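You operate a simulated robot arm through the tools that you are given. There is no shell and no other tool. Be economical: measure what you need, move in short steps, check, and stop when the job is done.

You run a simulated robot arm. Do the job below in one go: nothing can be reset, and whatever is moved stays where it is left.

Task
Put things in order on the folding table. At the end: the wooden peg stands where the yellow sanding pad stood; the red rubber plug (marked "NEW") is on the paint tray; the yellow sanding pad stands where the red rubber plug stood; the orange plug setter stands where the wooden peg stood; whatever was shut is shut again. Leave all else as you found it, and nothing knocked over.

Only the result counts: the job must be done as asked and must still hold three seconds after the hand-in. Knocking over, shifting, dropping, spilling or breaking anything else fails it.

Robot
A 6-joint arm with a two-finger parallel gripper, fixed in place. Base frame: the origin is at the foot of the arm, x ahead of it, y to its left, z up; the work surface is at about z = 74. Units: cm, degrees, N and s.
With the tool pointing down near the work surface it reaches from about 20 to 64 cm from the base axis. Its first joint turns from -66.0 to 66.0 degrees. Payload 2.7 kg.
The tool frame sits at the grasp point between the pads (the TCP): z along the fingers, y along the line on which they close. The tips reach 2.3 cm beyond it. Largest opening 9.4 cm; finger width 3.8, thickness 1; the body of the gripper, 5.4 by 9.6 cm, starts 3.9 cm behind the TCP.
Orientation is that of the tool frame in the base frame, as a unit quaternion [x, y, z, w]. With the fingers straight down and closing along the base's y, the tool's x points along the base's -x, its y along +y and its z along -z.

Tools
- The arm moves only by the tool move_arm. Its argument "moves" is a list of rows, each a list of 7 numbers: the shift along the base's x, y, z in cm, then the turn, a rotation vector about the base's x, y, z in degrees, then the finger opening in cm, from 0 to 9.4. In form: [[dx, dy, dz, ax, ay, az, gripper], ...]. A call has 1 to 20 rows; each row shifts and turns the commanded pose from where the row before left it. Rows are played at 5 a second. More than 5 cm and 8.6 degrees between two rows, or a gripper value outside its range, and nothing of the call is played. Where a pose cannot be reached the arm comes as near as it can. A force on the tool above 40 N (or 10 N above the force at the start of the call, whichever is more), or a blocked arm, ends the call early, and 0.2 s more pass. Each finger travels about 4.5 cm/s and halts on what it meets, pressing with about 28 N; the grip force reading is that of the motor and also rises with nothing between the fingers. The clock runs only during rows and for 0.2 s after the last one: add rows that do not move to give the fingers time. The reply holds the time, the measured pose of the TCP, the force on the tool along the base axes, the opening and the grip force, in the units named above and with some noise.
- Cameras (640 x 400 px; columns grow to the right, rows downward): "scene" is fixed at [8.45, -43.79, 140.19]; the picture's right is [0.68, -0.73, 0.00], its down [-0.42, -0.40, -0.81] and it looks along [0.59, 0.56, -0.58] (base axes); focal length 352 px, centre (320, 200). "wrist" rides on the gripper at [8.6, 1.6, -7.5] in the tool frame; the picture's right is [-0.18, 0.98, 0.00], its down [-0.58, -0.11, -0.81] and it looks along [-0.79, -0.15, 0.59] (tool axes); focal length 243 px, centre (320, 200). There is no depth. A picture from a camera that has moved, and an enlarged one, comes with that camera's place and axes in the base frame and with its lens.
- get_image(camera): a new picture of that camera. It takes no simulated time.
- zoom(camera, box): a new picture of the part [left, top, right, bottom] of that camera's present view, enlarged. It takes no simulated time.
- job_done(): hands the job in; it is judged then, once.

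Go step by step. Nothing tells you positions but the pictures and the camera data: compare them with the known pose of the tool, close in by small moves and look again before you grip or let go. The budget is 120 turns and 68 pictures, counting those below and the enlarged ones. Unless the task says otherwise, let go and move clear before handing in, and close with one line.

The tools are called after ">>>" as a command line: name --pt "numbers of a row" for each row, then --argument value for the rest, lists and objects as JSON in quotes. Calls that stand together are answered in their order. move_arm: Moves the arm, as the interface text tells. Its arguments: {"type":"object","properties":{"moves":{"type":"array"}},"required":["moves"]} The other tools are called the same way: get_image (camera) takes a picture; zoom (camera, box) takes an enlarged picture of a part of a camera's view; job_done () hands the job in.

At the start:

```text
time: 0.0
eef_pos: [45.67, -10.33, 104.78]
tcp_rot: [0.0, 1.0, 0.0, 0.001]
ft_force: [-0.8, -0.8, 0.4]
finger_gap: 9.41
finger_force: 0.0
```

scene: 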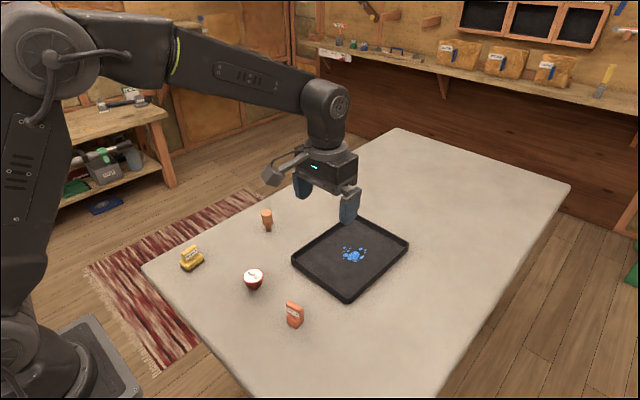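
wrist: 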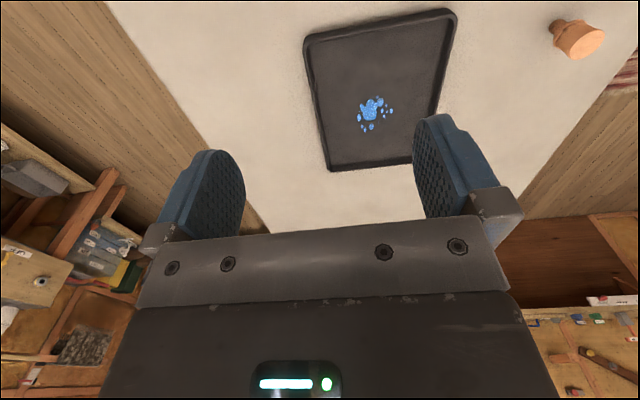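

I see four small objects: a wooden peg at pixel (267,219), a yellow pad at (191,258), a red plug at (253,278) and an orange item at (294,314), plus the tray. I'll zoom in to identify and locate them.

>>> zoom --camera "scene" --box '[160, 190, 340, 340]'

>>> zoom --camera "scene" --box '[230, 250, 320, 340]'

```text
2.67 times, centred on (250, 265) of scene
camera zoom: at [8.45, -43.79, 140.19], right [0.68, -0.73, 0.0], down [-0.42, -0.4, -0.81], along [0.59, 0.56, -0.58], focal length 939 px, centre (507, 27)
```

zoom: 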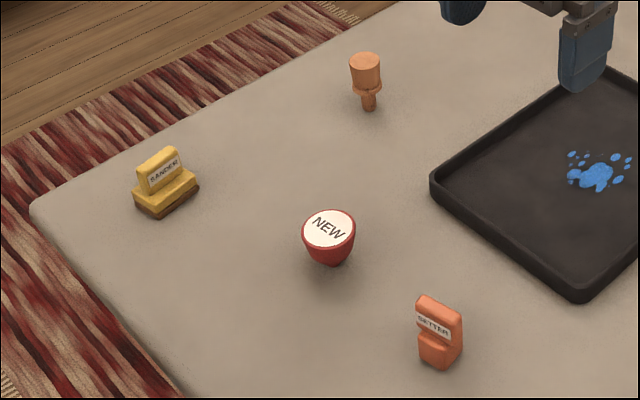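

```text
4.44 times, centred on (275, 295) of scene
camera zoom: at [8.45, -43.79, 140.19], right [0.68, -0.73, 0.0], down [-0.42, -0.4, -0.81], along [0.59, 0.56, -0.58], focal length 1565 px, centre (520, -222)
```

zoom: 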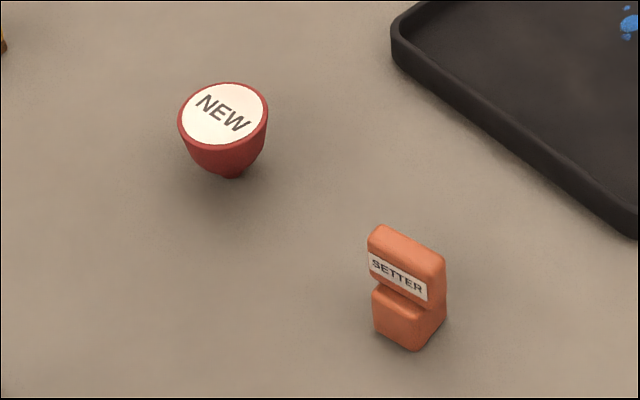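

The label readings confirm plug, sander and setter. Estimated positions are plug (38.7,7.1), sander (32.9,24.8), peg (54.8,20.7) and setter (38.7,-7.7). I go above the plug first.

>>> move_arm --pt "-1.15 2.9 -2.6 0 0 0 9.4" --pt "-1.15 2.9 -2.6 0 0 0 9.4" --pt "-1.15 2.9 -2.6 0 0 0 9.4" --pt "-1.15 2.9 -2.6 0 0 0 9.4" --pt "-1.15 2.9 -2.6 0 0 0 9.4" --pt "-1.15 2.9 -2.6 0 0 0 9.4" --pt "0 0 0 0 0 0 9.4"

>>> get_image --camera "wrist"

```text
time: 1.6
eef_pos: [38.68, 7.12, 89.24]
tcp_rot: [0.001, 1.0, 0.0, 0.001]
ft_force: [0.5, -0.2, -0.5]
finger_gap: 9.41
finger_force: 0.0
```

```text
63 pictures are left
camera wrist: at [30.08, 8.83, 96.68], right [0.18, 0.98, 0.0], down [0.58, -0.11, 0.81], along [0.79, -0.15, -0.59], focal length 243 px, centre (320, 200)
```

wrist: 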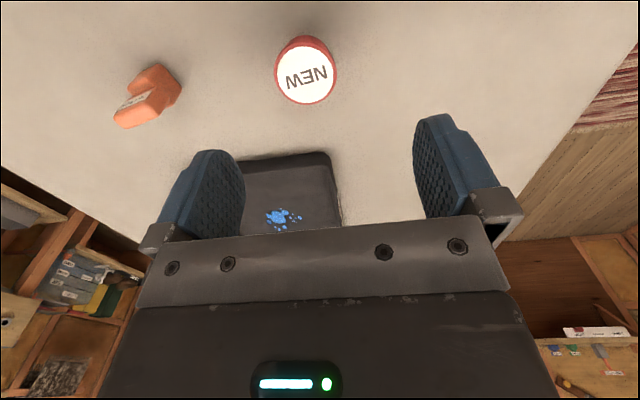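

Plug top appears at about (39.1,6.2). I shift there and lower partway, then check.

>>> move_arm --pt "0.4 -0.9 -3 0 0 0 9.4" --pt "0 0 -3 0 0 0 9.4" --pt "0 0 -2 0 0 0 9.4" --pt "0 0 0 0 0 0 9.4"

>>> get_image --camera "wrist"

>>> zoom --camera "scene" --box '[210, 220, 310, 320]'

```text
time: 2.6
eef_pos: [39.21, 6.27, 81.24]
tcp_rot: [-0.001, 1.0, -0.001, 0.0]
ft_force: [-0.2, 0.7, -1.0]
finger_gap: 9.41
finger_force: 0.0
```

```text
62 pictures are left
camera wrist: at [30.54, 7.88, 88.76], right [0.18, 0.98, 0.0], down [0.58, -0.11, 0.81], along [0.79, -0.15, -0.59], focal length 243 px, centre (320, 200)
```

wrist: 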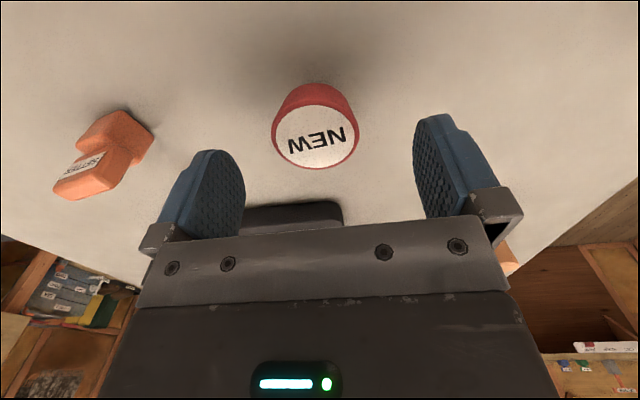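

```text
4.00 times, centred on (260, 270) of scene
camera zoom: at [8.45, -43.79, 140.19], right [0.68, -0.73, 0.0], down [-0.42, -0.4, -0.81], along [0.59, 0.56, -0.58], focal length 1408 px, centre (560, -80)
```

zoom: 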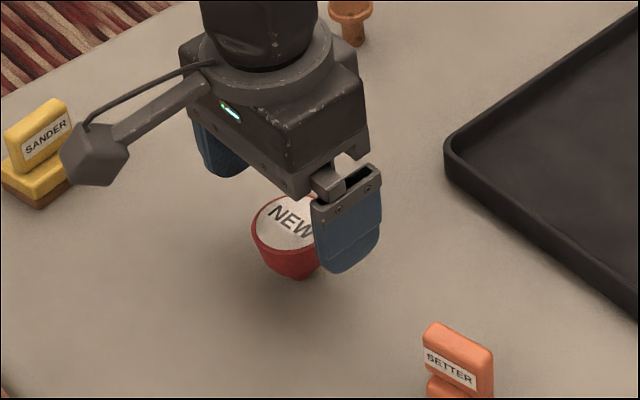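

Plug centre is at about (39.3,5.95). I shift slightly, lower to z≈76.8 and close.

>>> move_arm --pt "0.1 -0.3 -2.2 0 0 0 9.4" --pt "0 0 -2.2 0 0 0 9.4" --pt "0 0 0 0 0 0 9.4" --pt "0 0 0 0 0 0 7" --pt "0 0 0 0 0 0 5.5" --pt "0 0 0 0 0 0 4.5" --pt "0 0 0 0 0 0 3.5" --pt "0 0 0 0 0 0 3" --pt "0 0 0 0 0 0 3"

>>> get_image --camera "wrist"

```text
time: 4.6
eef_pos: [39.22, 5.83, 76.81]
tcp_rot: [0.0, 1.0, 0.0, 0.001]
ft_force: [0.2, -0.9, 0.3]
finger_gap: 4.59
finger_force: 28.1
```

```text
60 pictures are left
camera wrist: at [30.63, 7.5, 84.37], right [0.18, 0.98, 0.0], down [0.58, -0.11, 0.81], along [0.79, -0.15, -0.59], focal length 243 px, centre (320, 200)
```

wrist: 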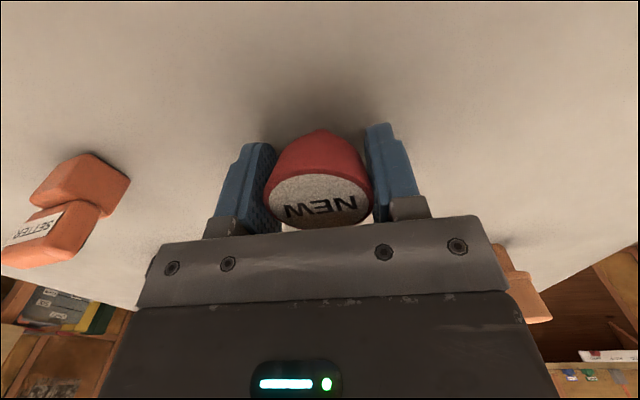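

The plug is held with a 4.6 cm gap, and its spot is about (39.2,5.9). I lift it and check.

>>> move_arm --pt "0 0 1 0 0 0 3" --pt "0 0 2 0 0 0 3" --pt "0 0 3 0 0 0 3" --pt "0 0 3 0 0 0 3" --pt "0 0 0 0 0 0 3"

>>> get_image --camera "wrist"

>>> get_image --camera "scene"

```text
time: 5.8
eef_pos: [39.15, 5.88, 85.82]
tcp_rot: [0.0, 1.0, 0.0, 0.0]
ft_force: [-0.3, 0.8, -0.3]
finger_gap: 4.58
finger_force: 27.7
```

```text
59 pictures are left
camera wrist: at [30.49, 7.53, 93.36], right [0.18, 0.98, 0.0], down [0.58, -0.11, 0.81], along [0.79, -0.15, -0.59], focal length 243 px, centre (320, 200)
```

wrist: 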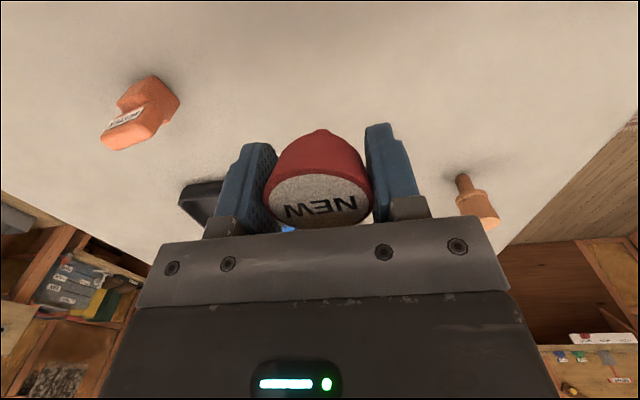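

```text
58 pictures are left
```

scene: 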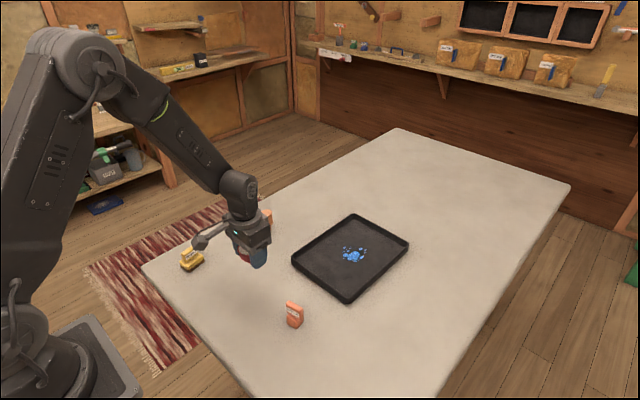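

The plug is held well. Next I carry it above the near part of the tray.

>>> move_arm --pt "3.66 -1.08 0.4 0 0 0 3" --pt "3.66 -1.08 0.4 0 0 0 3" --pt "3.66 -1.08 0.4 0 0 0 3" --pt "3.66 -1.08 0.4 0 0 0 3" --pt "3.66 -1.08 0.4 0 0 0 3" --pt "0 0 0 0 0 0 3"

>>> get_image --camera "wrist"

>>> zoom --camera "scene" --box '[260, 170, 420, 310]'

```text
time: 7.2
eef_pos: [57.74, 0.42, 87.91]
tcp_rot: [0.0, 1.0, 0.0, 0.001]
ft_force: [0.0, 0.0, -0.3]
finger_gap: 4.58
finger_force: 28.0
```

```text
57 pictures are left
camera wrist: at [49.03, 2.04, 95.38], right [0.18, 0.98, 0.0], down [0.58, -0.11, 0.81], along [0.79, -0.15, -0.59], focal length 243 px, centre (320, 200)
```

wrist: 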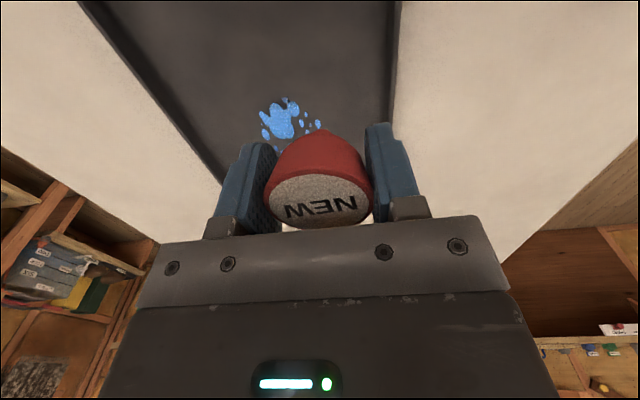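

```text
2.86 times, centred on (340, 240) of scene
camera zoom: at [8.45, -43.8, 140.19], right [0.68, -0.73, 0.0], down [-0.42, -0.4, -0.81], along [0.59, 0.56, -0.58], focal length 1006 px, centre (263, 86)
```

zoom: 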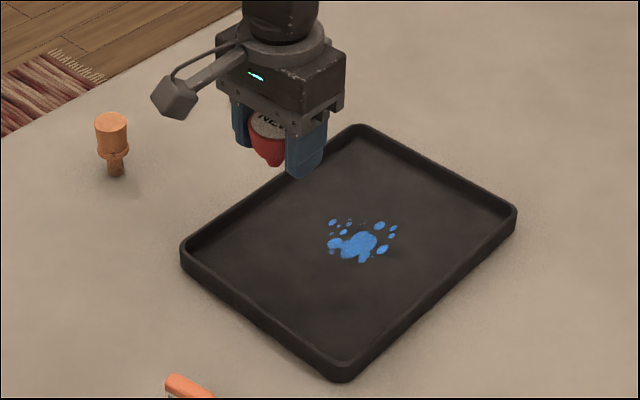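

I'm over the tray with the paint ahead. I shift to (56.5,-1.3), clear of walls and paint, and lower carefully.

>>> move_arm --pt "-1.2 -1.7 -3 0 0 0 3" --pt "0 0 -3 0 0 0 3" --pt "0 0 -2.5 0 0 0 3" --pt "0 0 -0.8 0 0 0 3" --pt "0 0 0 0 0 0 3"

>>> zoom --camera "scene" --box '[270, 190, 390, 310]'

```text
time: 8.4
eef_pos: [56.37, -1.31, 78.51]
tcp_rot: [0.001, 1.0, 0.0, 0.0]
ft_force: [0.4, -0.3, -0.9]
finger_gap: 4.59
finger_force: 27.8
```

```text
3.33 times, centred on (330, 250) of scene
camera zoom: at [8.45, -43.79, 140.19], right [0.68, -0.73, 0.0], down [-0.42, -0.4, -0.81], along [0.59, 0.56, -0.58], focal length 1174 px, centre (287, 33)
```

zoom: 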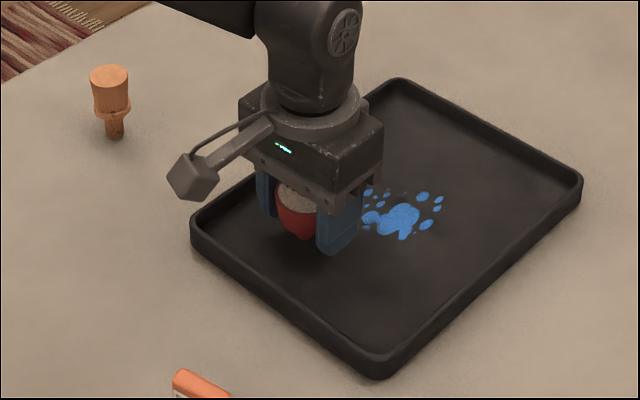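

Still hanging free at z=78.5. I lower in small steps until I feel contact.

>>> move_arm --pt "0 0 -0.3 0 0 0 3" --pt "0 0 -0.3 0 0 0 3" --pt "0 0 0 0 0 0 3"

```text
time: 9.2
eef_pos: [56.45, -1.23, 77.89]
tcp_rot: [0.0, 1.0, 0.0, 0.0]
ft_force: [0.5, 0.5, -0.6]
finger_gap: 4.56
finger_force: 27.8
```

>>> move_arm --pt "0 0 -0.2 0 0 0 3" --pt "0 0 -0.2 0 0 0 3" --pt "0 0 0 0 0 0 3"

```text
time: 10.0
eef_pos: [56.45, -1.1, 77.58]
tcp_rot: [0.001, 1.0, 0.0, 0.0]
ft_force: [-0.1, -0.6, -0.5]
finger_gap: 4.55
finger_force: 27.9
```

No contact yet at 77.58; I continue in smaller steps.

>>> move_arm --pt "0 0 -0.15 0 0 0 3" --pt "0 0 0 0 0 0 3"

```text
time: 10.6
eef_pos: [56.39, -1.15, 77.51]
tcp_rot: [0.0, 1.0, 0.0, 0.001]
ft_force: [-2.1, -0.4, 3.7]
finger_gap: 4.58
finger_force: 27.9
```

Contact felt at 77.5. I open gently and check.

>>> move_arm --pt "0 0 0 0 0 0 4.8" --pt "0 0 0 0 0 0 5.2" --pt "0 0 0 0 0 0 6" --pt "0 0 0 0 0 0 7" --pt "0 0 0 0 0 0 7"

>>> get_image --camera "wrist"

```text
time: 11.8
eef_pos: [56.32, -1.26, 77.28]
tcp_rot: [0.0, 1.0, 0.0, 0.0]
ft_force: [-0.8, -0.8, 0.0]
finger_gap: 7.01
finger_force: 0.0
```

```text
54 pictures are left
camera wrist: at [47.71, 0.44, 84.94], right [0.18, 0.98, 0.0], down [0.58, -0.11, 0.81], along [0.79, -0.15, -0.59], focal length 243 px, centre (320, 200)
```

wrist: 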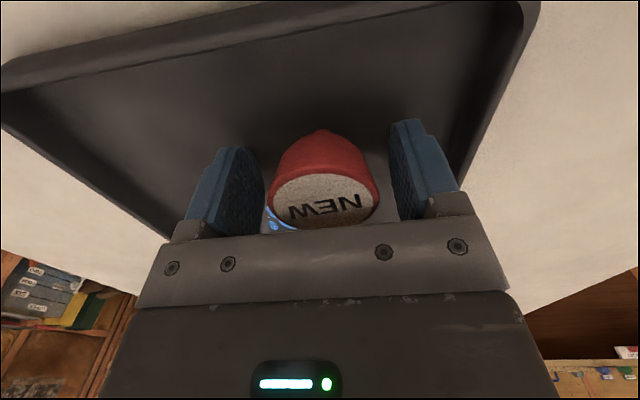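

The plug stands on the tray. I lift clear and go above the sander, turning the hand about +9°.

>>> move_arm --pt "0 0 2 0 0 0 7" --pt "0 0 4 0 0 0 7" --pt "0 0 5 0 0 0 9.4" --pt "-2.93 3.26 0.5 0 0 0 9.4" --pt "-2.93 3.26 0 0 0 0 9.4" --pt "-2.93 3.26 0 0 0 0 9.4" --pt "-2.93 3.26 0 0 0 0 9.4" --pt "-2.93 3.26 0 0 0 0 9.4" --pt "-2.93 3.26 0 0 0 0 9.4" --pt "-2.93 3.26 0 0 0 4 9.4" --pt "-2.93 3.26 0 0 0 5 9.4" --pt "0 0 0 0 0 0 9.4"

>>> get_image --camera "wrist"

>>> get_image --camera "scene"

```text
time: 14.4
eef_pos: [33.06, 24.87, 88.86]
tcp_rot: [-0.08, 0.997, 0.0, 0.0]
ft_force: [-0.8, -0.2, -0.1]
finger_gap: 9.4
finger_force: 0.0
```

```text
53 pictures are left
camera wrist: at [24.25, 25.17, 96.24], right [0.03, 1.0, 0.0], down [0.59, -0.02, 0.81], along [0.81, -0.02, -0.59], focal length 243 px, centre (320, 200)
```

wrist: 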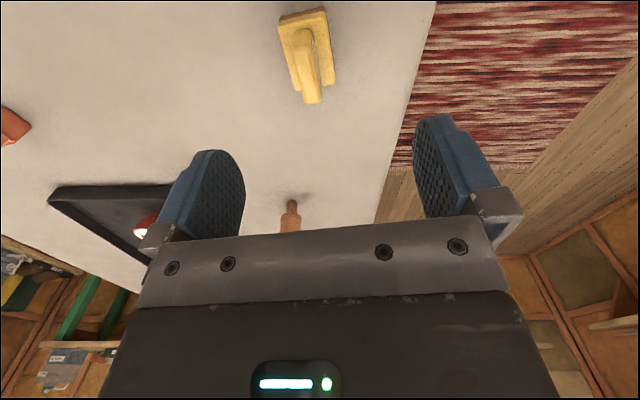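

```text
52 pictures are left
```

scene: 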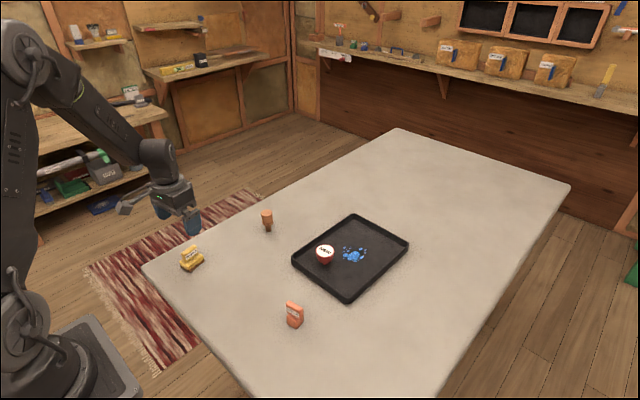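

>>> zoom --camera "wrist" --box '[250, 0, 370, 120]'

```text
3.33 times, centred on (310, 60) of wrist
camera zoom: at [24.25, 25.17, 96.24], right [0.03, 1.0, 0.0], down [0.59, -0.02, 0.81], along [0.81, -0.02, -0.59], focal length 809 px, centre (353, 667)
```

zoom: 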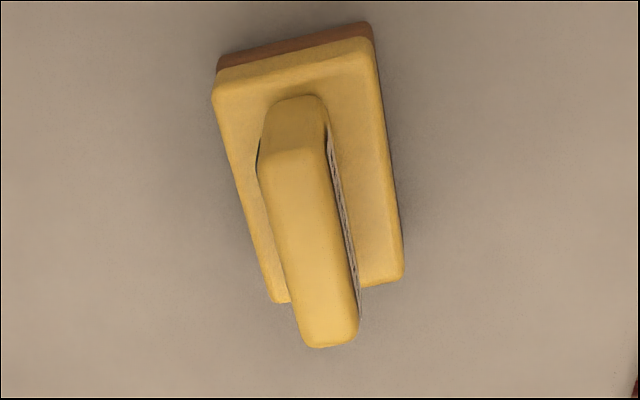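

Sander centre computes to (33.1,24.1) with yaw about 10°. I shift, lower partway and check.

>>> move_arm --pt "0 -0.75 -3 0 0 0.5 9.4" --pt "0 0 -3 0 0 0 9.4" --pt "0 0 -2 0 0 0 9.4" --pt "0 0 0 0 0 0 9.4"

>>> get_image --camera "wrist"

```text
time: 15.4
eef_pos: [33.06, 24.18, 80.73]
tcp_rot: [-0.084, 0.996, 0.0, 0.0]
ft_force: [-0.6, -0.4, -0.1]
finger_gap: 9.36
finger_force: 0.0
```

```text
50 pictures are left
camera wrist: at [24.26, 24.34, 88.33], right [0.02, 1.0, 0.0], down [0.59, -0.01, 0.81], along [0.81, -0.01, -0.59], focal length 243 px, centre (320, 200)
```

wrist: 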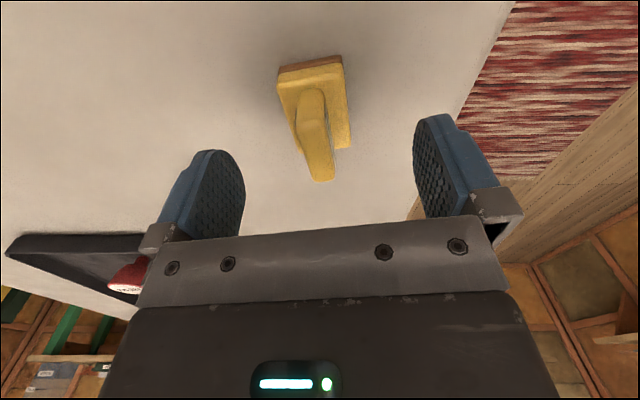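

Aligned. I lower to 76.8 and close slowly on the base.

>>> move_arm --pt "0 -0.1 -2 0 0 0 9.4" --pt "0 0 -1.95 0 0 0 9.4" --pt "0 0 0 0 0 0 9.4" --pt "0 0 0 0 0 0 7" --pt "0 0 0 0 0 0 5.5" --pt "0 0 0 0 0 0 4.5" --pt "0 0 0 0 0 0 3.5" --pt "0 0 0 0 0 0 2.5" --pt "0 0 0 0 0 0 2"

>>> get_image --camera "wrist"

```text
time: 17.4
eef_pos: [33.02, 24.02, 76.92]
tcp_rot: [-0.083, 0.997, 0.0, 0.0]
ft_force: [-0.4, 0.5, 0.4]
finger_gap: 3.55
finger_force: 27.3
```

```text
49 pictures are left
camera wrist: at [24.24, 24.21, 84.5], right [0.02, 1.0, 0.0], down [0.59, -0.01, 0.81], along [0.81, -0.01, -0.59], focal length 243 px, centre (320, 200)
```

wrist: 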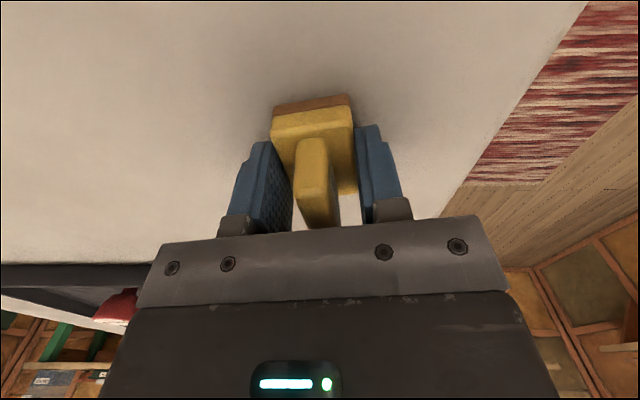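

Gripped at 3.55 cm. I lift, carry to the plug's old spot (39.2,5.9) and check.

>>> move_arm --pt "0 0 1 0 0 0 2" --pt "0 0 3 0 0 0 2" --pt "0 0 3 0 0 0 2" --pt "1.23 -3.63 0 0 0 0 2" --pt "1.23 -3.63 0 0 0 0 2" --pt "1.23 -3.63 0 0 0 0 2" --pt "1.23 -3.63 0 0 0 0 2" --pt "1.23 -3.63 0 0 0 0 2" --pt "0 0 -3 0 0 0 2" --pt "0 0 -3 0 0 0 2" --pt "0 0 0 0 0 0 2"

>>> get_image --camera "wrist"

>>> zoom --camera "scene" --box '[160, 190, 340, 340]'

```text
time: 19.8
eef_pos: [39.06, 5.95, 77.92]
tcp_rot: [-0.084, 0.996, 0.0, 0.0]
ft_force: [1.2, 0.3, -0.6]
finger_gap: 3.53
finger_force: 28.3
```

```text
48 pictures are left
camera wrist: at [30.12, 6.13, 85.47], right [0.02, 1.0, 0.0], down [0.59, -0.01, 0.81], along [0.81, -0.01, -0.59], focal length 243 px, centre (320, 200)
```

wrist: 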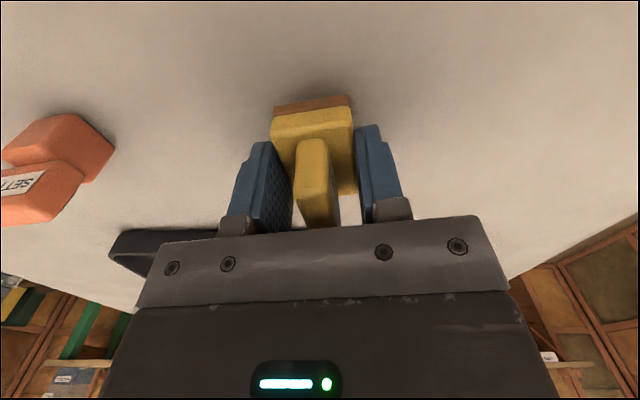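

```text
2.67 times, centred on (250, 265) of scene
camera zoom: at [8.45, -43.8, 140.19], right [0.68, -0.73, 0.0], down [-0.42, -0.4, -0.81], along [0.59, 0.56, -0.58], focal length 939 px, centre (507, 27)
```

zoom: 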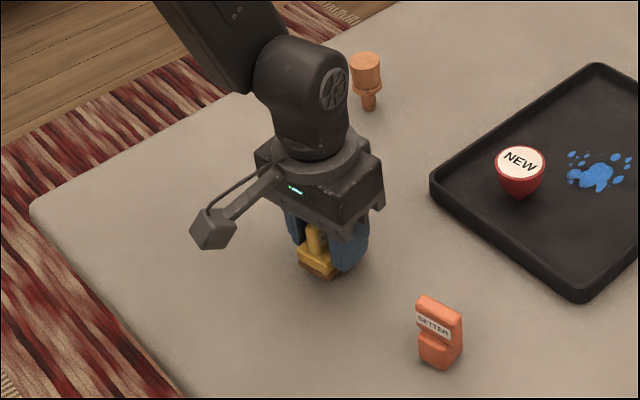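

Position is right (1 cm above). I lower in small steps.

>>> move_arm --pt "0.1 -0.05 -0.5 0 0 0 2" --pt "0 0 -0.3 0 0 0 2" --pt "0 0 -0.15 0 0 0 2" --pt "0 0 0 0 0 0 2"

```text
time: 20.8
eef_pos: [39.06, 5.88, 77.0]
tcp_rot: [-0.083, 0.997, 0.0, -0.001]
ft_force: [-0.4, 0.7, 1.1]
finger_gap: 3.53
finger_force: 28.3
```

>>> move_arm --pt "0 0 -0.1 0 0 0 2" --pt "0 0 0 0 0 0 2"

```text
time: 21.4
eef_pos: [39.08, 5.78, 76.88]
tcp_rot: [-0.083, 0.997, 0.0, -0.001]
ft_force: [-7.8, -0.1, 21.4]
finger_gap: 3.54
finger_force: 27.6
```

It's firmly seated. I ease up a touch, open, then lift and look.

>>> move_arm --pt "0 0 0.06 0 0 0 2" --pt "0 0 0 0 0 0 3.8" --pt "0 0 0 0 0 0 4.4" --pt "0 0 0 0 0 0 6" --pt "0 0 0 0 0 0 8" --pt "0 0 0 0 0 0 8" --pt "0 0 2 0 0 0 8" --pt "0 0 4 0 0 0 9.4" --pt "0 0 4 0 0 0 9.4"

>>> zoom --camera "scene" --box '[160, 190, 340, 340]'

>>> get_image --camera "wrist"

```text
time: 23.4
eef_pos: [39.24, 5.81, 86.98]
tcp_rot: [-0.083, 0.997, 0.0, -0.001]
ft_force: [0.3, -0.4, 0.0]
finger_gap: 9.39
finger_force: 0.0
```

```text
2.67 times, centred on (250, 265) of scene
camera zoom: at [8.45, -43.79, 140.19], right [0.68, -0.73, 0.0], down [-0.42, -0.4, -0.81], along [0.59, 0.56, -0.58], focal length 939 px, centre (507, 27)
```

zoom: 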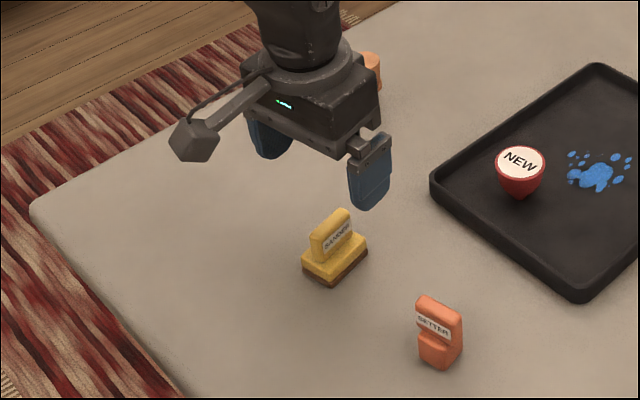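

```text
45 pictures are left
camera wrist: at [30.39, 5.99, 94.49], right [0.02, 1.0, 0.0], down [0.59, -0.01, 0.81], along [0.81, -0.02, -0.59], focal length 243 px, centre (320, 200)
```

wrist: 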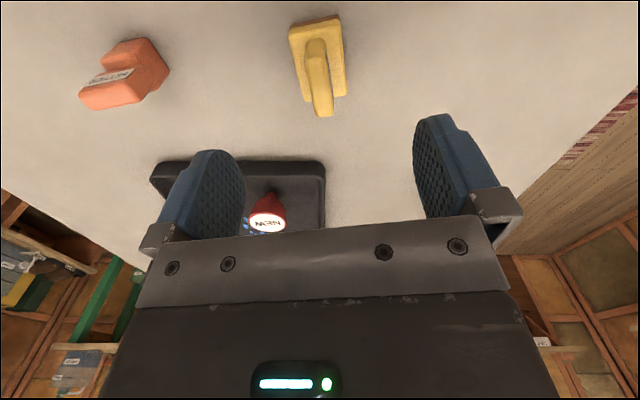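

The sander stands in the plug's old place. Next I go above the peg near (54.7,19.9).

>>> move_arm --pt "3.08 2.8 0.8 0 0 0 9.4" --pt "3.08 2.8 0.8 0 0 0 9.4" --pt "3.08 2.8 0.8 0 0 0 9.4" --pt "3.08 2.8 0.8 0 0 0 9.4" --pt "3.08 2.8 0.8 0 0 0 9.4" --pt "0 0 0 0 0 0 9.4"

>>> get_image --camera "wrist"

```text
time: 24.8
eef_pos: [54.73, 19.86, 91.03]
tcp_rot: [-0.084, 0.997, 0.0, -0.001]
ft_force: [0.0, 0.6, -0.4]
finger_gap: 9.4
finger_force: 0.0
```

```text
44 pictures are left
camera wrist: at [45.91, 19.95, 98.68], right [0.02, 1.0, 0.0], down [0.59, -0.01, 0.81], along [0.81, -0.02, -0.59], focal length 243 px, centre (320, 200)
```

wrist: 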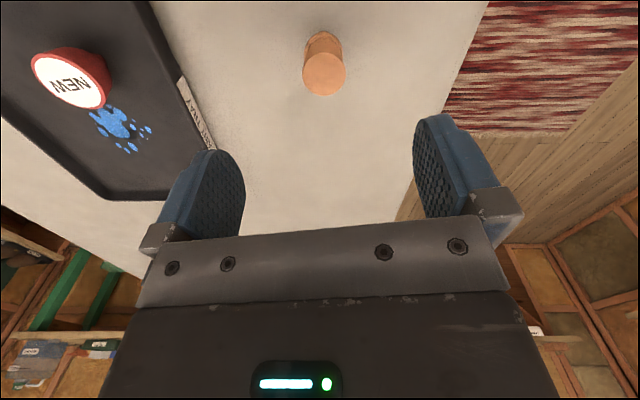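

Peg head computes to (55.05,19.95). I adjust and lower partway.

>>> move_arm --pt "0.3 0.1 -3 0 0 0 9.4" --pt "0 0 -2.5 0 0 0 9.4" --pt "0 0 -2 0 0 0 9.4" --pt "0 0 0 0 0 0 9.4"

>>> get_image --camera "wrist"

>>> zoom --camera "scene" --box '[220, 170, 320, 250]'

```text
time: 25.8
eef_pos: [54.99, 19.88, 83.62]
tcp_rot: [-0.083, 0.997, 0.0, -0.001]
ft_force: [-0.2, 0.4, 0.5]
finger_gap: 9.39
finger_force: 0.0
```

```text
43 pictures are left
camera wrist: at [46.1, 20.11, 91.08], right [0.02, 1.0, 0.0], down [0.59, -0.01, 0.81], along [0.81, -0.01, -0.59], focal length 243 px, centre (320, 200)
```

wrist: 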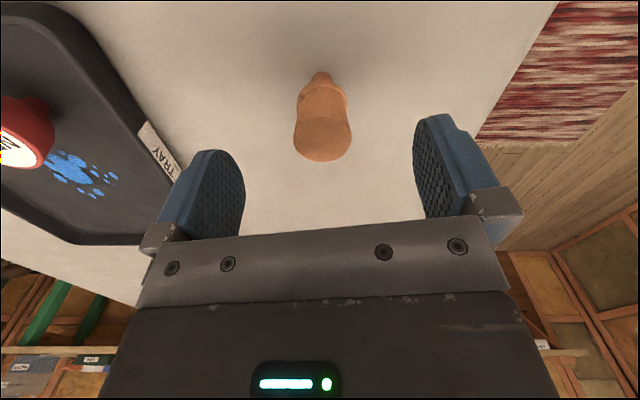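

```text
5.00 times, centred on (270, 210) of scene
camera zoom: at [8.45, -43.79, 140.19], right [0.68, -0.73, 0.0], down [-0.42, -0.4, -0.81], along [0.59, 0.56, -0.58], focal length 1760 px, centre (570, 150)
```

zoom: 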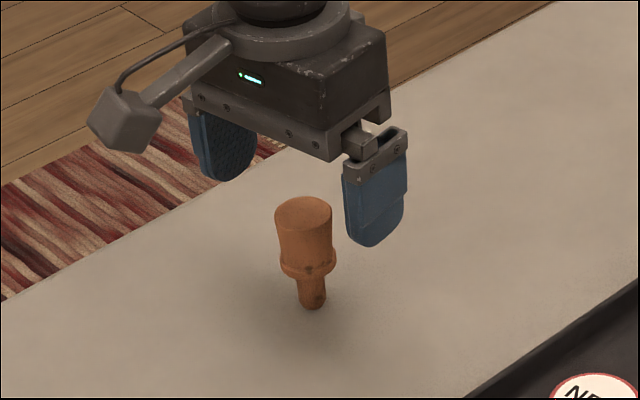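

Fine correction (+0.2,+0.15), then lower to 78.5 and close on the head.

>>> move_arm --pt "0.2 0.15 -2.5 0 0 0 9.4" --pt "0 0 -2.5 0 0 0 9.4" --pt "0 0 0 0 0 0 9.4" --pt "0 0 0 0 0 0 7" --pt "0 0 0 0 0 0 5" --pt "0 0 0 0 0 0 4.2" --pt "0 0 0 0 0 0 3.4" --pt "0 0 0 0 0 0 2.6" --pt "0 0 0 0 0 0 1.8" --pt "0 0 0 0 0 0 1.8"

>>> get_image --camera "wrist"

>>> zoom --camera "scene" --box '[220, 170, 320, 250]'

```text
time: 28.0
eef_pos: [55.17, 20.04, 78.54]
tcp_rot: [-0.083, 0.997, 0.0, -0.001]
ft_force: [0.2, -0.4, -0.5]
finger_gap: 3.06
finger_force: 28.4
```

```text
41 pictures are left
camera wrist: at [46.33, 20.3, 86.09], right [0.02, 1.0, 0.0], down [0.59, -0.01, 0.81], along [0.81, -0.01, -0.59], focal length 243 px, centre (320, 200)
```

wrist: 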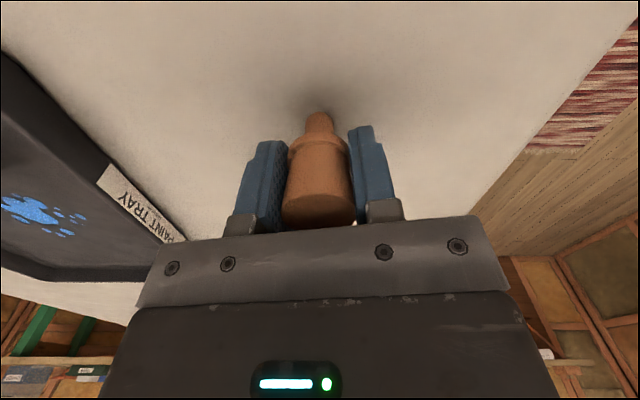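

```text
5.00 times, centred on (270, 210) of scene
camera zoom: at [8.45, -43.79, 140.19], right [0.68, -0.73, 0.0], down [-0.42, -0.4, -0.81], along [0.59, 0.56, -0.58], focal length 1760 px, centre (570, 150)
```

zoom: 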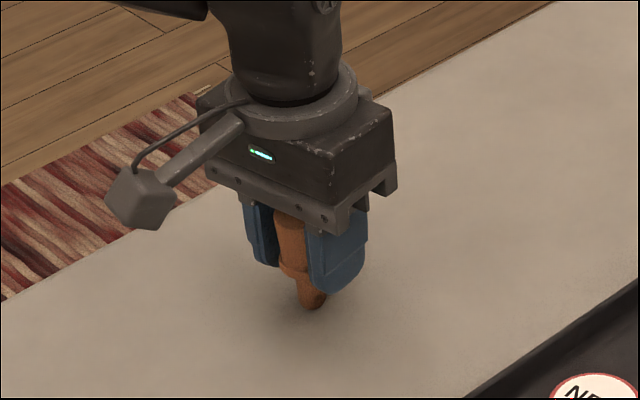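

Peg gripped upright; its spot is (55.2,20.05). I lift and carry it to the sander's old spot (33.05,24.05), stopping 2 cm above.

>>> move_arm --pt "0 0 1 0 0 0 1.8" --pt "0 0 3 0 0 0 1.8" --pt "0 0 3 0 0 0 1.8" --pt "-3.68 0.67 0 0 0 0 1.8" --pt "-3.68 0.67 0 0 0 0 1.8" --pt "-3.68 0.67 0 0 0 0 1.8" --pt "-3.68 0.67 0 0 0 0 1.8" --pt "-3.68 0.67 0 0 0 0 1.8" --pt "-3.68 0.67 0 0 0 0 1.8" --pt "0 0 -3 0 0 0 1.8" --pt "0 0 -2 0 0 0 1.8" --pt "0 0 0 0 0 0 1.8"

>>> get_image --camera "wrist"

>>> zoom --camera "scene" --box '[150, 200, 250, 280]'

```text
time: 30.6
eef_pos: [33.01, 24.07, 80.3]
tcp_rot: [-0.083, 0.997, 0.0, 0.0]
ft_force: [0.8, 0.5, 0.2]
finger_gap: 3.04
finger_force: 28.3
```

```text
39 pictures are left
camera wrist: at [24.14, 24.28, 87.76], right [0.02, 1.0, 0.0], down [0.59, -0.01, 0.81], along [0.81, -0.01, -0.59], focal length 243 px, centre (320, 200)
```

wrist: 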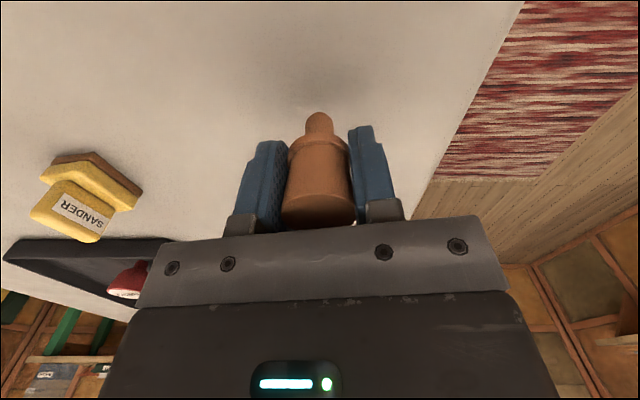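

```text
5.00 times, centred on (200, 240) of scene
camera zoom: at [8.45, -43.79, 140.19], right [0.68, -0.73, 0.0], down [-0.42, -0.4, -0.81], along [0.59, 0.56, -0.58], focal length 1760 px, centre (920, 0)
```

zoom: 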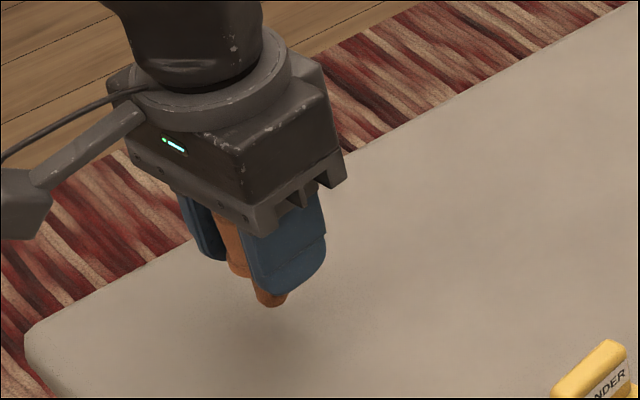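

On target. I lower to just above contact.

>>> move_arm --pt "0 0 -0.8 0 0 0 1.8" --pt "0 0 -0.5 0 0 0 1.8" --pt "0 0 -0.3 0 0 0 1.8" --pt "0 0 0 0 0 0 1.8"

```text
time: 31.6
eef_pos: [33.08, 24.01, 78.94]
tcp_rot: [-0.083, 0.997, 0.0, -0.001]
ft_force: [0.2, 0.1, -0.7]
finger_gap: 3.05
finger_force: 28.0
```

>>> move_arm --pt "0 0 -0.2 0 0 0 1.8" --pt "0 0 -0.1 0 0 0 1.8" --pt "0 0 0 0 0 0 1.8"

```text
time: 32.4
eef_pos: [32.97, 24.06, 78.51]
tcp_rot: [-0.083, 0.997, 0.0, 0.0]
ft_force: [-0.7, -2.5, 8.5]
finger_gap: 3.05
finger_force: 28.1
```

Seated on the table. I open slowly and lift clear.

>>> move_arm --pt "0 0 0.04 0 0 0 3.2" --pt "0 0 0 0 0 0 3.6" --pt "0 0 0 0 0 0 5" --pt "0 0 0 0 0 0 7" --pt "0 0 0 0 0 0 9" --pt "0 0 0 0 0 0 9" --pt "0 0 2 0 0 0 9" --pt "0 0 4 0 0 0 9" --pt "0 0 4 0 0 0 9" --pt "0 0 0 0 0 0 9"

>>> get_image --camera "wrist"

>>> get_image --camera "scene"

```text
time: 34.6
eef_pos: [32.84, 24.15, 88.52]
tcp_rot: [-0.084, 0.996, 0.0, 0.0]
ft_force: [-0.3, -0.7, 0.3]
finger_gap: 9.0
finger_force: 0.1
```

```text
37 pictures are left
camera wrist: at [24.02, 24.35, 96.11], right [0.02, 1.0, 0.0], down [0.59, -0.01, 0.81], along [0.81, -0.02, -0.59], focal length 243 px, centre (320, 200)
```

wrist: 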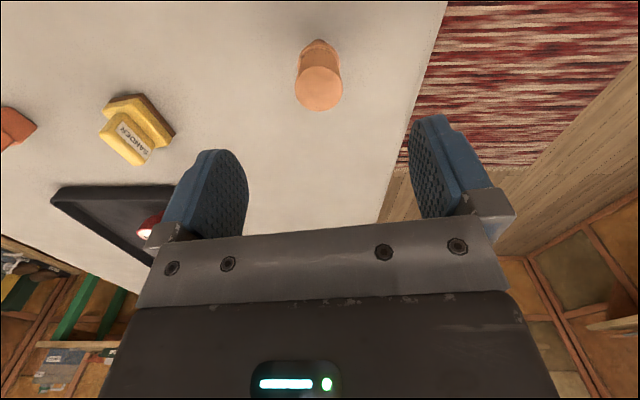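

```text
36 pictures are left
```

scene: 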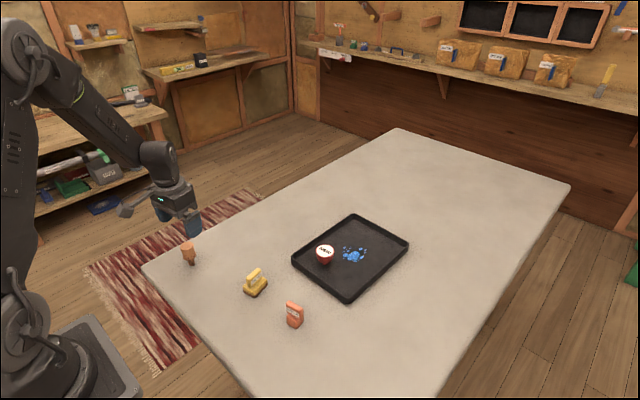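

Peg stands upright. Now above the setter near (38.7,-8.1).

>>> move_arm --pt "0.84 -4.58 0 0 0 0 9.4" --pt "0.84 -4.58 0 0 0 0 9.4" --pt "0.84 -4.58 0 0 0 0 9.4" --pt "0.84 -4.58 0 0 0 0 9.4" --pt "0.84 -4.58 0 0 0 0 9.4" --pt "0.84 -4.58 0 0 0 0 9.4" --pt "0.84 -4.58 0 0 0 0 9.4" --pt "0 0 0 0 0 0 9.4"

>>> zoom --camera "wrist" --box '[240, 0, 400, 130]'

>>> get_image --camera "wrist"

```text
time: 36.4
eef_pos: [38.83, -7.72, 88.8]
tcp_rot: [-0.083, 0.997, 0.0, -0.001]
ft_force: [0.0, -0.2, -0.2]
finger_gap: 9.39
finger_force: 0.0
```

```text
3.08 times, centred on (320, 65) of wrist
camera zoom: at [29.94, -7.53, 96.3], right [0.02, 1.0, 0.0], down [0.59, -0.01, 0.81], along [0.81, -0.01, -0.59], focal length 746 px, centre (320, 615)
```

zoom: 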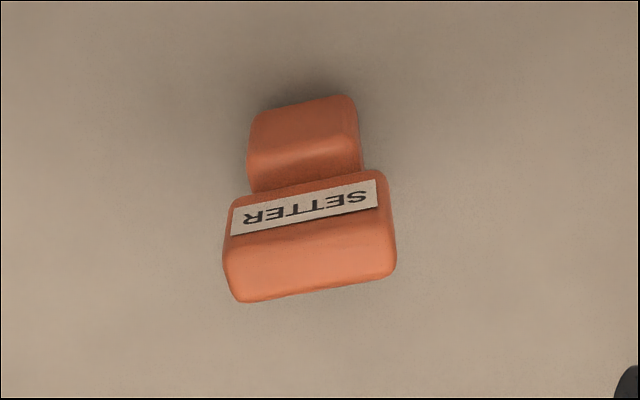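

```text
34 pictures are left
camera wrist: at [29.94, -7.53, 96.3], right [0.02, 1.0, 0.0], down [0.59, -0.01, 0.81], along [0.81, -0.01, -0.59], focal length 243 px, centre (320, 200)
```

wrist: 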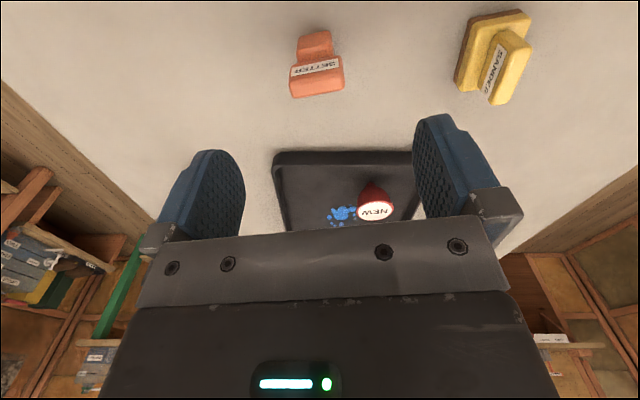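

Setter is turned about 9.5° (matches the hand), with its centre near (39.0,-7.95) and its head 3.9 cm wide. I lower partway and check.

>>> move_arm --pt "0.2 -0.2 -3 0 0 0 9.4" --pt "0 0 -3 0 0 0 9.4" --pt "0 0 0 0 0 0 9.4"

>>> get_image --camera "wrist"

>>> zoom --camera "scene" --box '[250, 250, 350, 340]'

```text
time: 37.2
eef_pos: [39.2, -8.09, 82.61]
tcp_rot: [-0.083, 0.997, 0.0, 0.0]
ft_force: [0.0, 0.3, 0.4]
finger_gap: 9.39
finger_force: 0.1
```

```text
33 pictures are left
camera wrist: at [30.29, -7.81, 90.27], right [0.02, 1.0, 0.0], down [0.59, -0.01, 0.81], along [0.81, -0.01, -0.59], focal length 243 px, centre (320, 200)
```

wrist: 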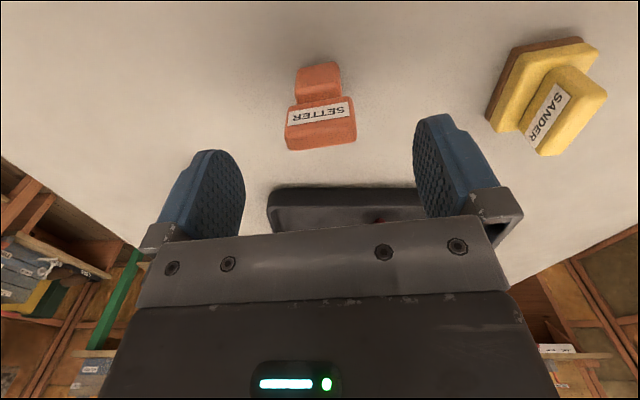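

```text
4.44 times, centred on (300, 295) of scene
camera zoom: at [8.45, -43.8, 140.19], right [0.68, -0.73, 0.0], down [-0.42, -0.4, -0.81], along [0.59, 0.56, -0.58], focal length 1565 px, centre (409, -222)
```

zoom: 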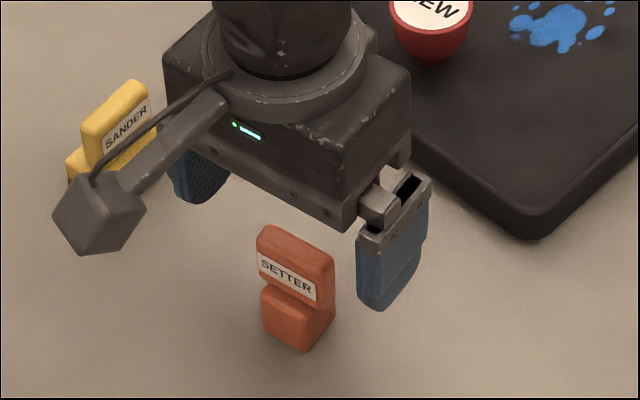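

Good alignment; y needs +0.2. I lower to 77.2 and close.

>>> move_arm --pt "-0.1 0.2 -2.7 0 0 0 9.4" --pt "0 0 -2.7 0 0 0 9.4" --pt "0 0 0 0 0 0 9.4" --pt "0 0 0 0 0 0 7" --pt "0 0 0 0 0 0 5.5" --pt "0 0 0 0 0 0 4.5" --pt "0 0 0 0 0 0 3.5" --pt "0 0 0 0 0 0 2.5" --pt "0 0 0 0 0 0 2.5"

>>> get_image --camera "wrist"

>>> zoom --camera "scene" --box '[250, 250, 350, 340]'

```text
time: 39.2
eef_pos: [38.95, -7.92, 77.25]
tcp_rot: [-0.083, 0.997, 0.0, 0.0]
ft_force: [0.2, 0.1, -0.3]
finger_gap: 3.92
finger_force: 28.1
```

```text
31 pictures are left
camera wrist: at [30.15, -7.7, 84.72], right [0.02, 1.0, 0.0], down [0.59, -0.01, 0.81], along [0.81, -0.01, -0.59], focal length 243 px, centre (320, 200)
```

wrist: 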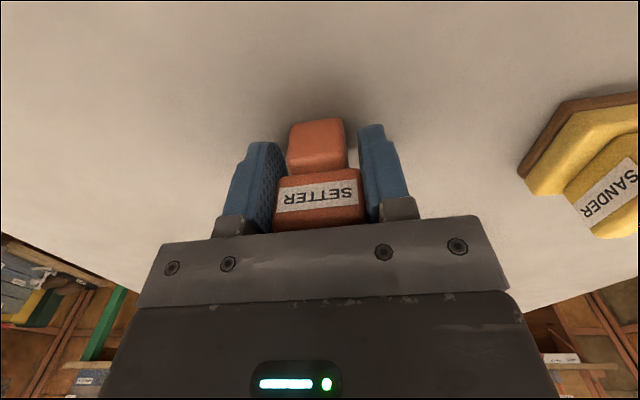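

```text
4.44 times, centred on (300, 295) of scene
camera zoom: at [8.45, -43.79, 140.19], right [0.68, -0.73, 0.0], down [-0.42, -0.4, -0.81], along [0.59, 0.56, -0.58], focal length 1565 px, centre (409, -222)
```

zoom: 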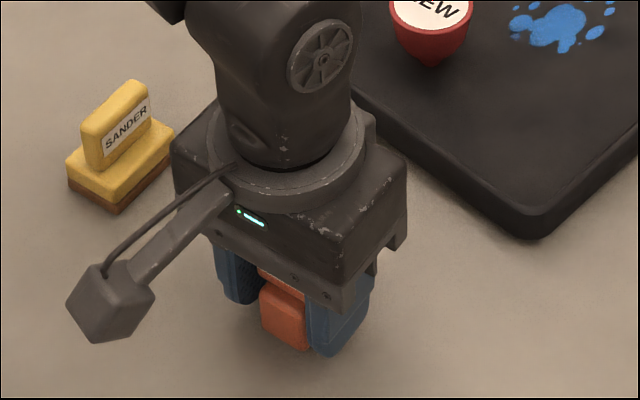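

Setter held (3.92 cm). I lift and carry it to the peg's old spot (55.2,20.05), stopping above.

>>> move_arm --pt "0 0 1 0 0 0 2.5" --pt "0 0 3 0 0 0 2.5" --pt "0 0 4 0 0 0 2.5" --pt "2.04 3.5 0.2 0 0 0 2.5" --pt "2.04 3.5 0 0 0 0 2.5" --pt "2.04 3.5 0 0 0 0 2.5" --pt "2.04 3.5 0 0 0 0 2.5" --pt "2.04 3.5 0 0 0 0 2.5" --pt "2.04 3.5 0 0 0 0 2.5" --pt "2.04 3.5 0 0 0 0 2.5" --pt "2.04 3.5 0 0 0 0 2.5" --pt "0 0 -3 0 0 0 2.5" --pt "0 0 -3 0 0 0 2.5" --pt "0 0 0 0 0 0 2.5"

>>> get_image --camera "wrist"

>>> get_image --camera "scene"

```text
time: 42.2
eef_pos: [55.54, 19.82, 79.16]
tcp_rot: [-0.083, 0.997, 0.0, -0.001]
ft_force: [0.9, 0.5, -0.6]
finger_gap: 3.95
finger_force: 27.6
```

```text
29 pictures are left
camera wrist: at [46.58, 20.02, 86.75], right [0.02, 1.0, 0.0], down [0.59, -0.01, 0.81], along [0.81, -0.02, -0.59], focal length 243 px, centre (320, 200)
```

wrist: 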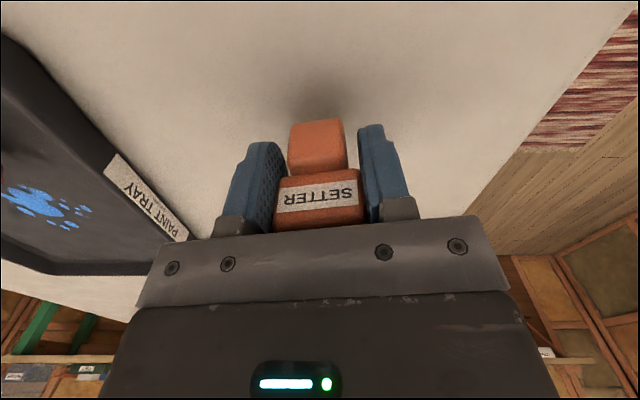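

```text
28 pictures are left
```

scene: 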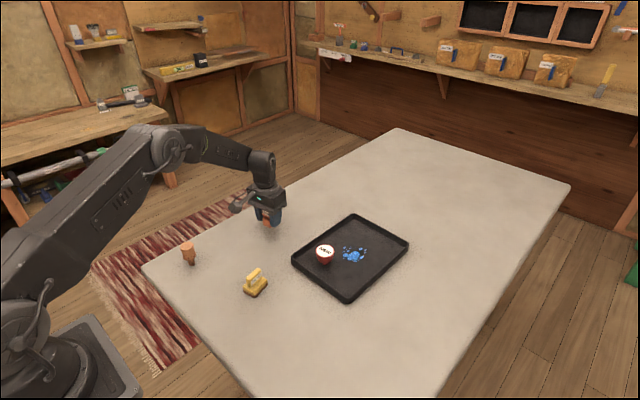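

Small correction (-0.25,+0.25), then lower close to contact (expected at 77.25).

>>> move_arm --pt "-0.25 0.25 -0.8 0 0 0 2.5" --pt "0 0 -0.5 0 0 0 2.5" --pt "0 0 -0.3 0 0 0 2.5" --pt "0 0 0 0 0 0 2.5"

```text
time: 43.2
eef_pos: [55.01, 20.19, 77.72]
tcp_rot: [-0.084, 0.996, 0.001, 0.0]
ft_force: [0.3, -0.7, -0.9]
finger_gap: 3.97
finger_force: 27.8
```

>>> move_arm --pt "0.1 -0.05 -0.2 0 0 0 2.5" --pt "0 0 -0.15 0 0 0 2.5" --pt "0 0 0 0 0 0 2.5"

```text
time: 44.0
eef_pos: [55.14, 20.32, 77.35]
tcp_rot: [-0.082, 0.997, -0.001, 0.0]
ft_force: [-0.8, -0.6, -0.3]
finger_gap: 3.92
finger_force: 28.1
```

No contact yet; a bit lower.

>>> move_arm --pt "0.05 -0.1 -0.12 0 0 0 2.5" --pt "0 0 0 0 0 0 2.5"

```text
time: 44.6
eef_pos: [55.19, 20.15, 77.37]
tcp_rot: [-0.083, 0.997, 0.0, 0.001]
ft_force: [0.7, 0.9, -0.5]
finger_gap: 3.94
finger_force: 28.0
```

>>> move_arm --pt "0 0 -0.12 0 0 0 2.5" --pt "0 0 0 0 0 0 2.5"

```text
time: 45.2
eef_pos: [55.27, 20.12, 77.26]
tcp_rot: [-0.084, 0.996, 0.001, 0.0]
ft_force: [-1.6, 0.2, 3.8]
finger_gap: 3.92
finger_force: 27.7
```

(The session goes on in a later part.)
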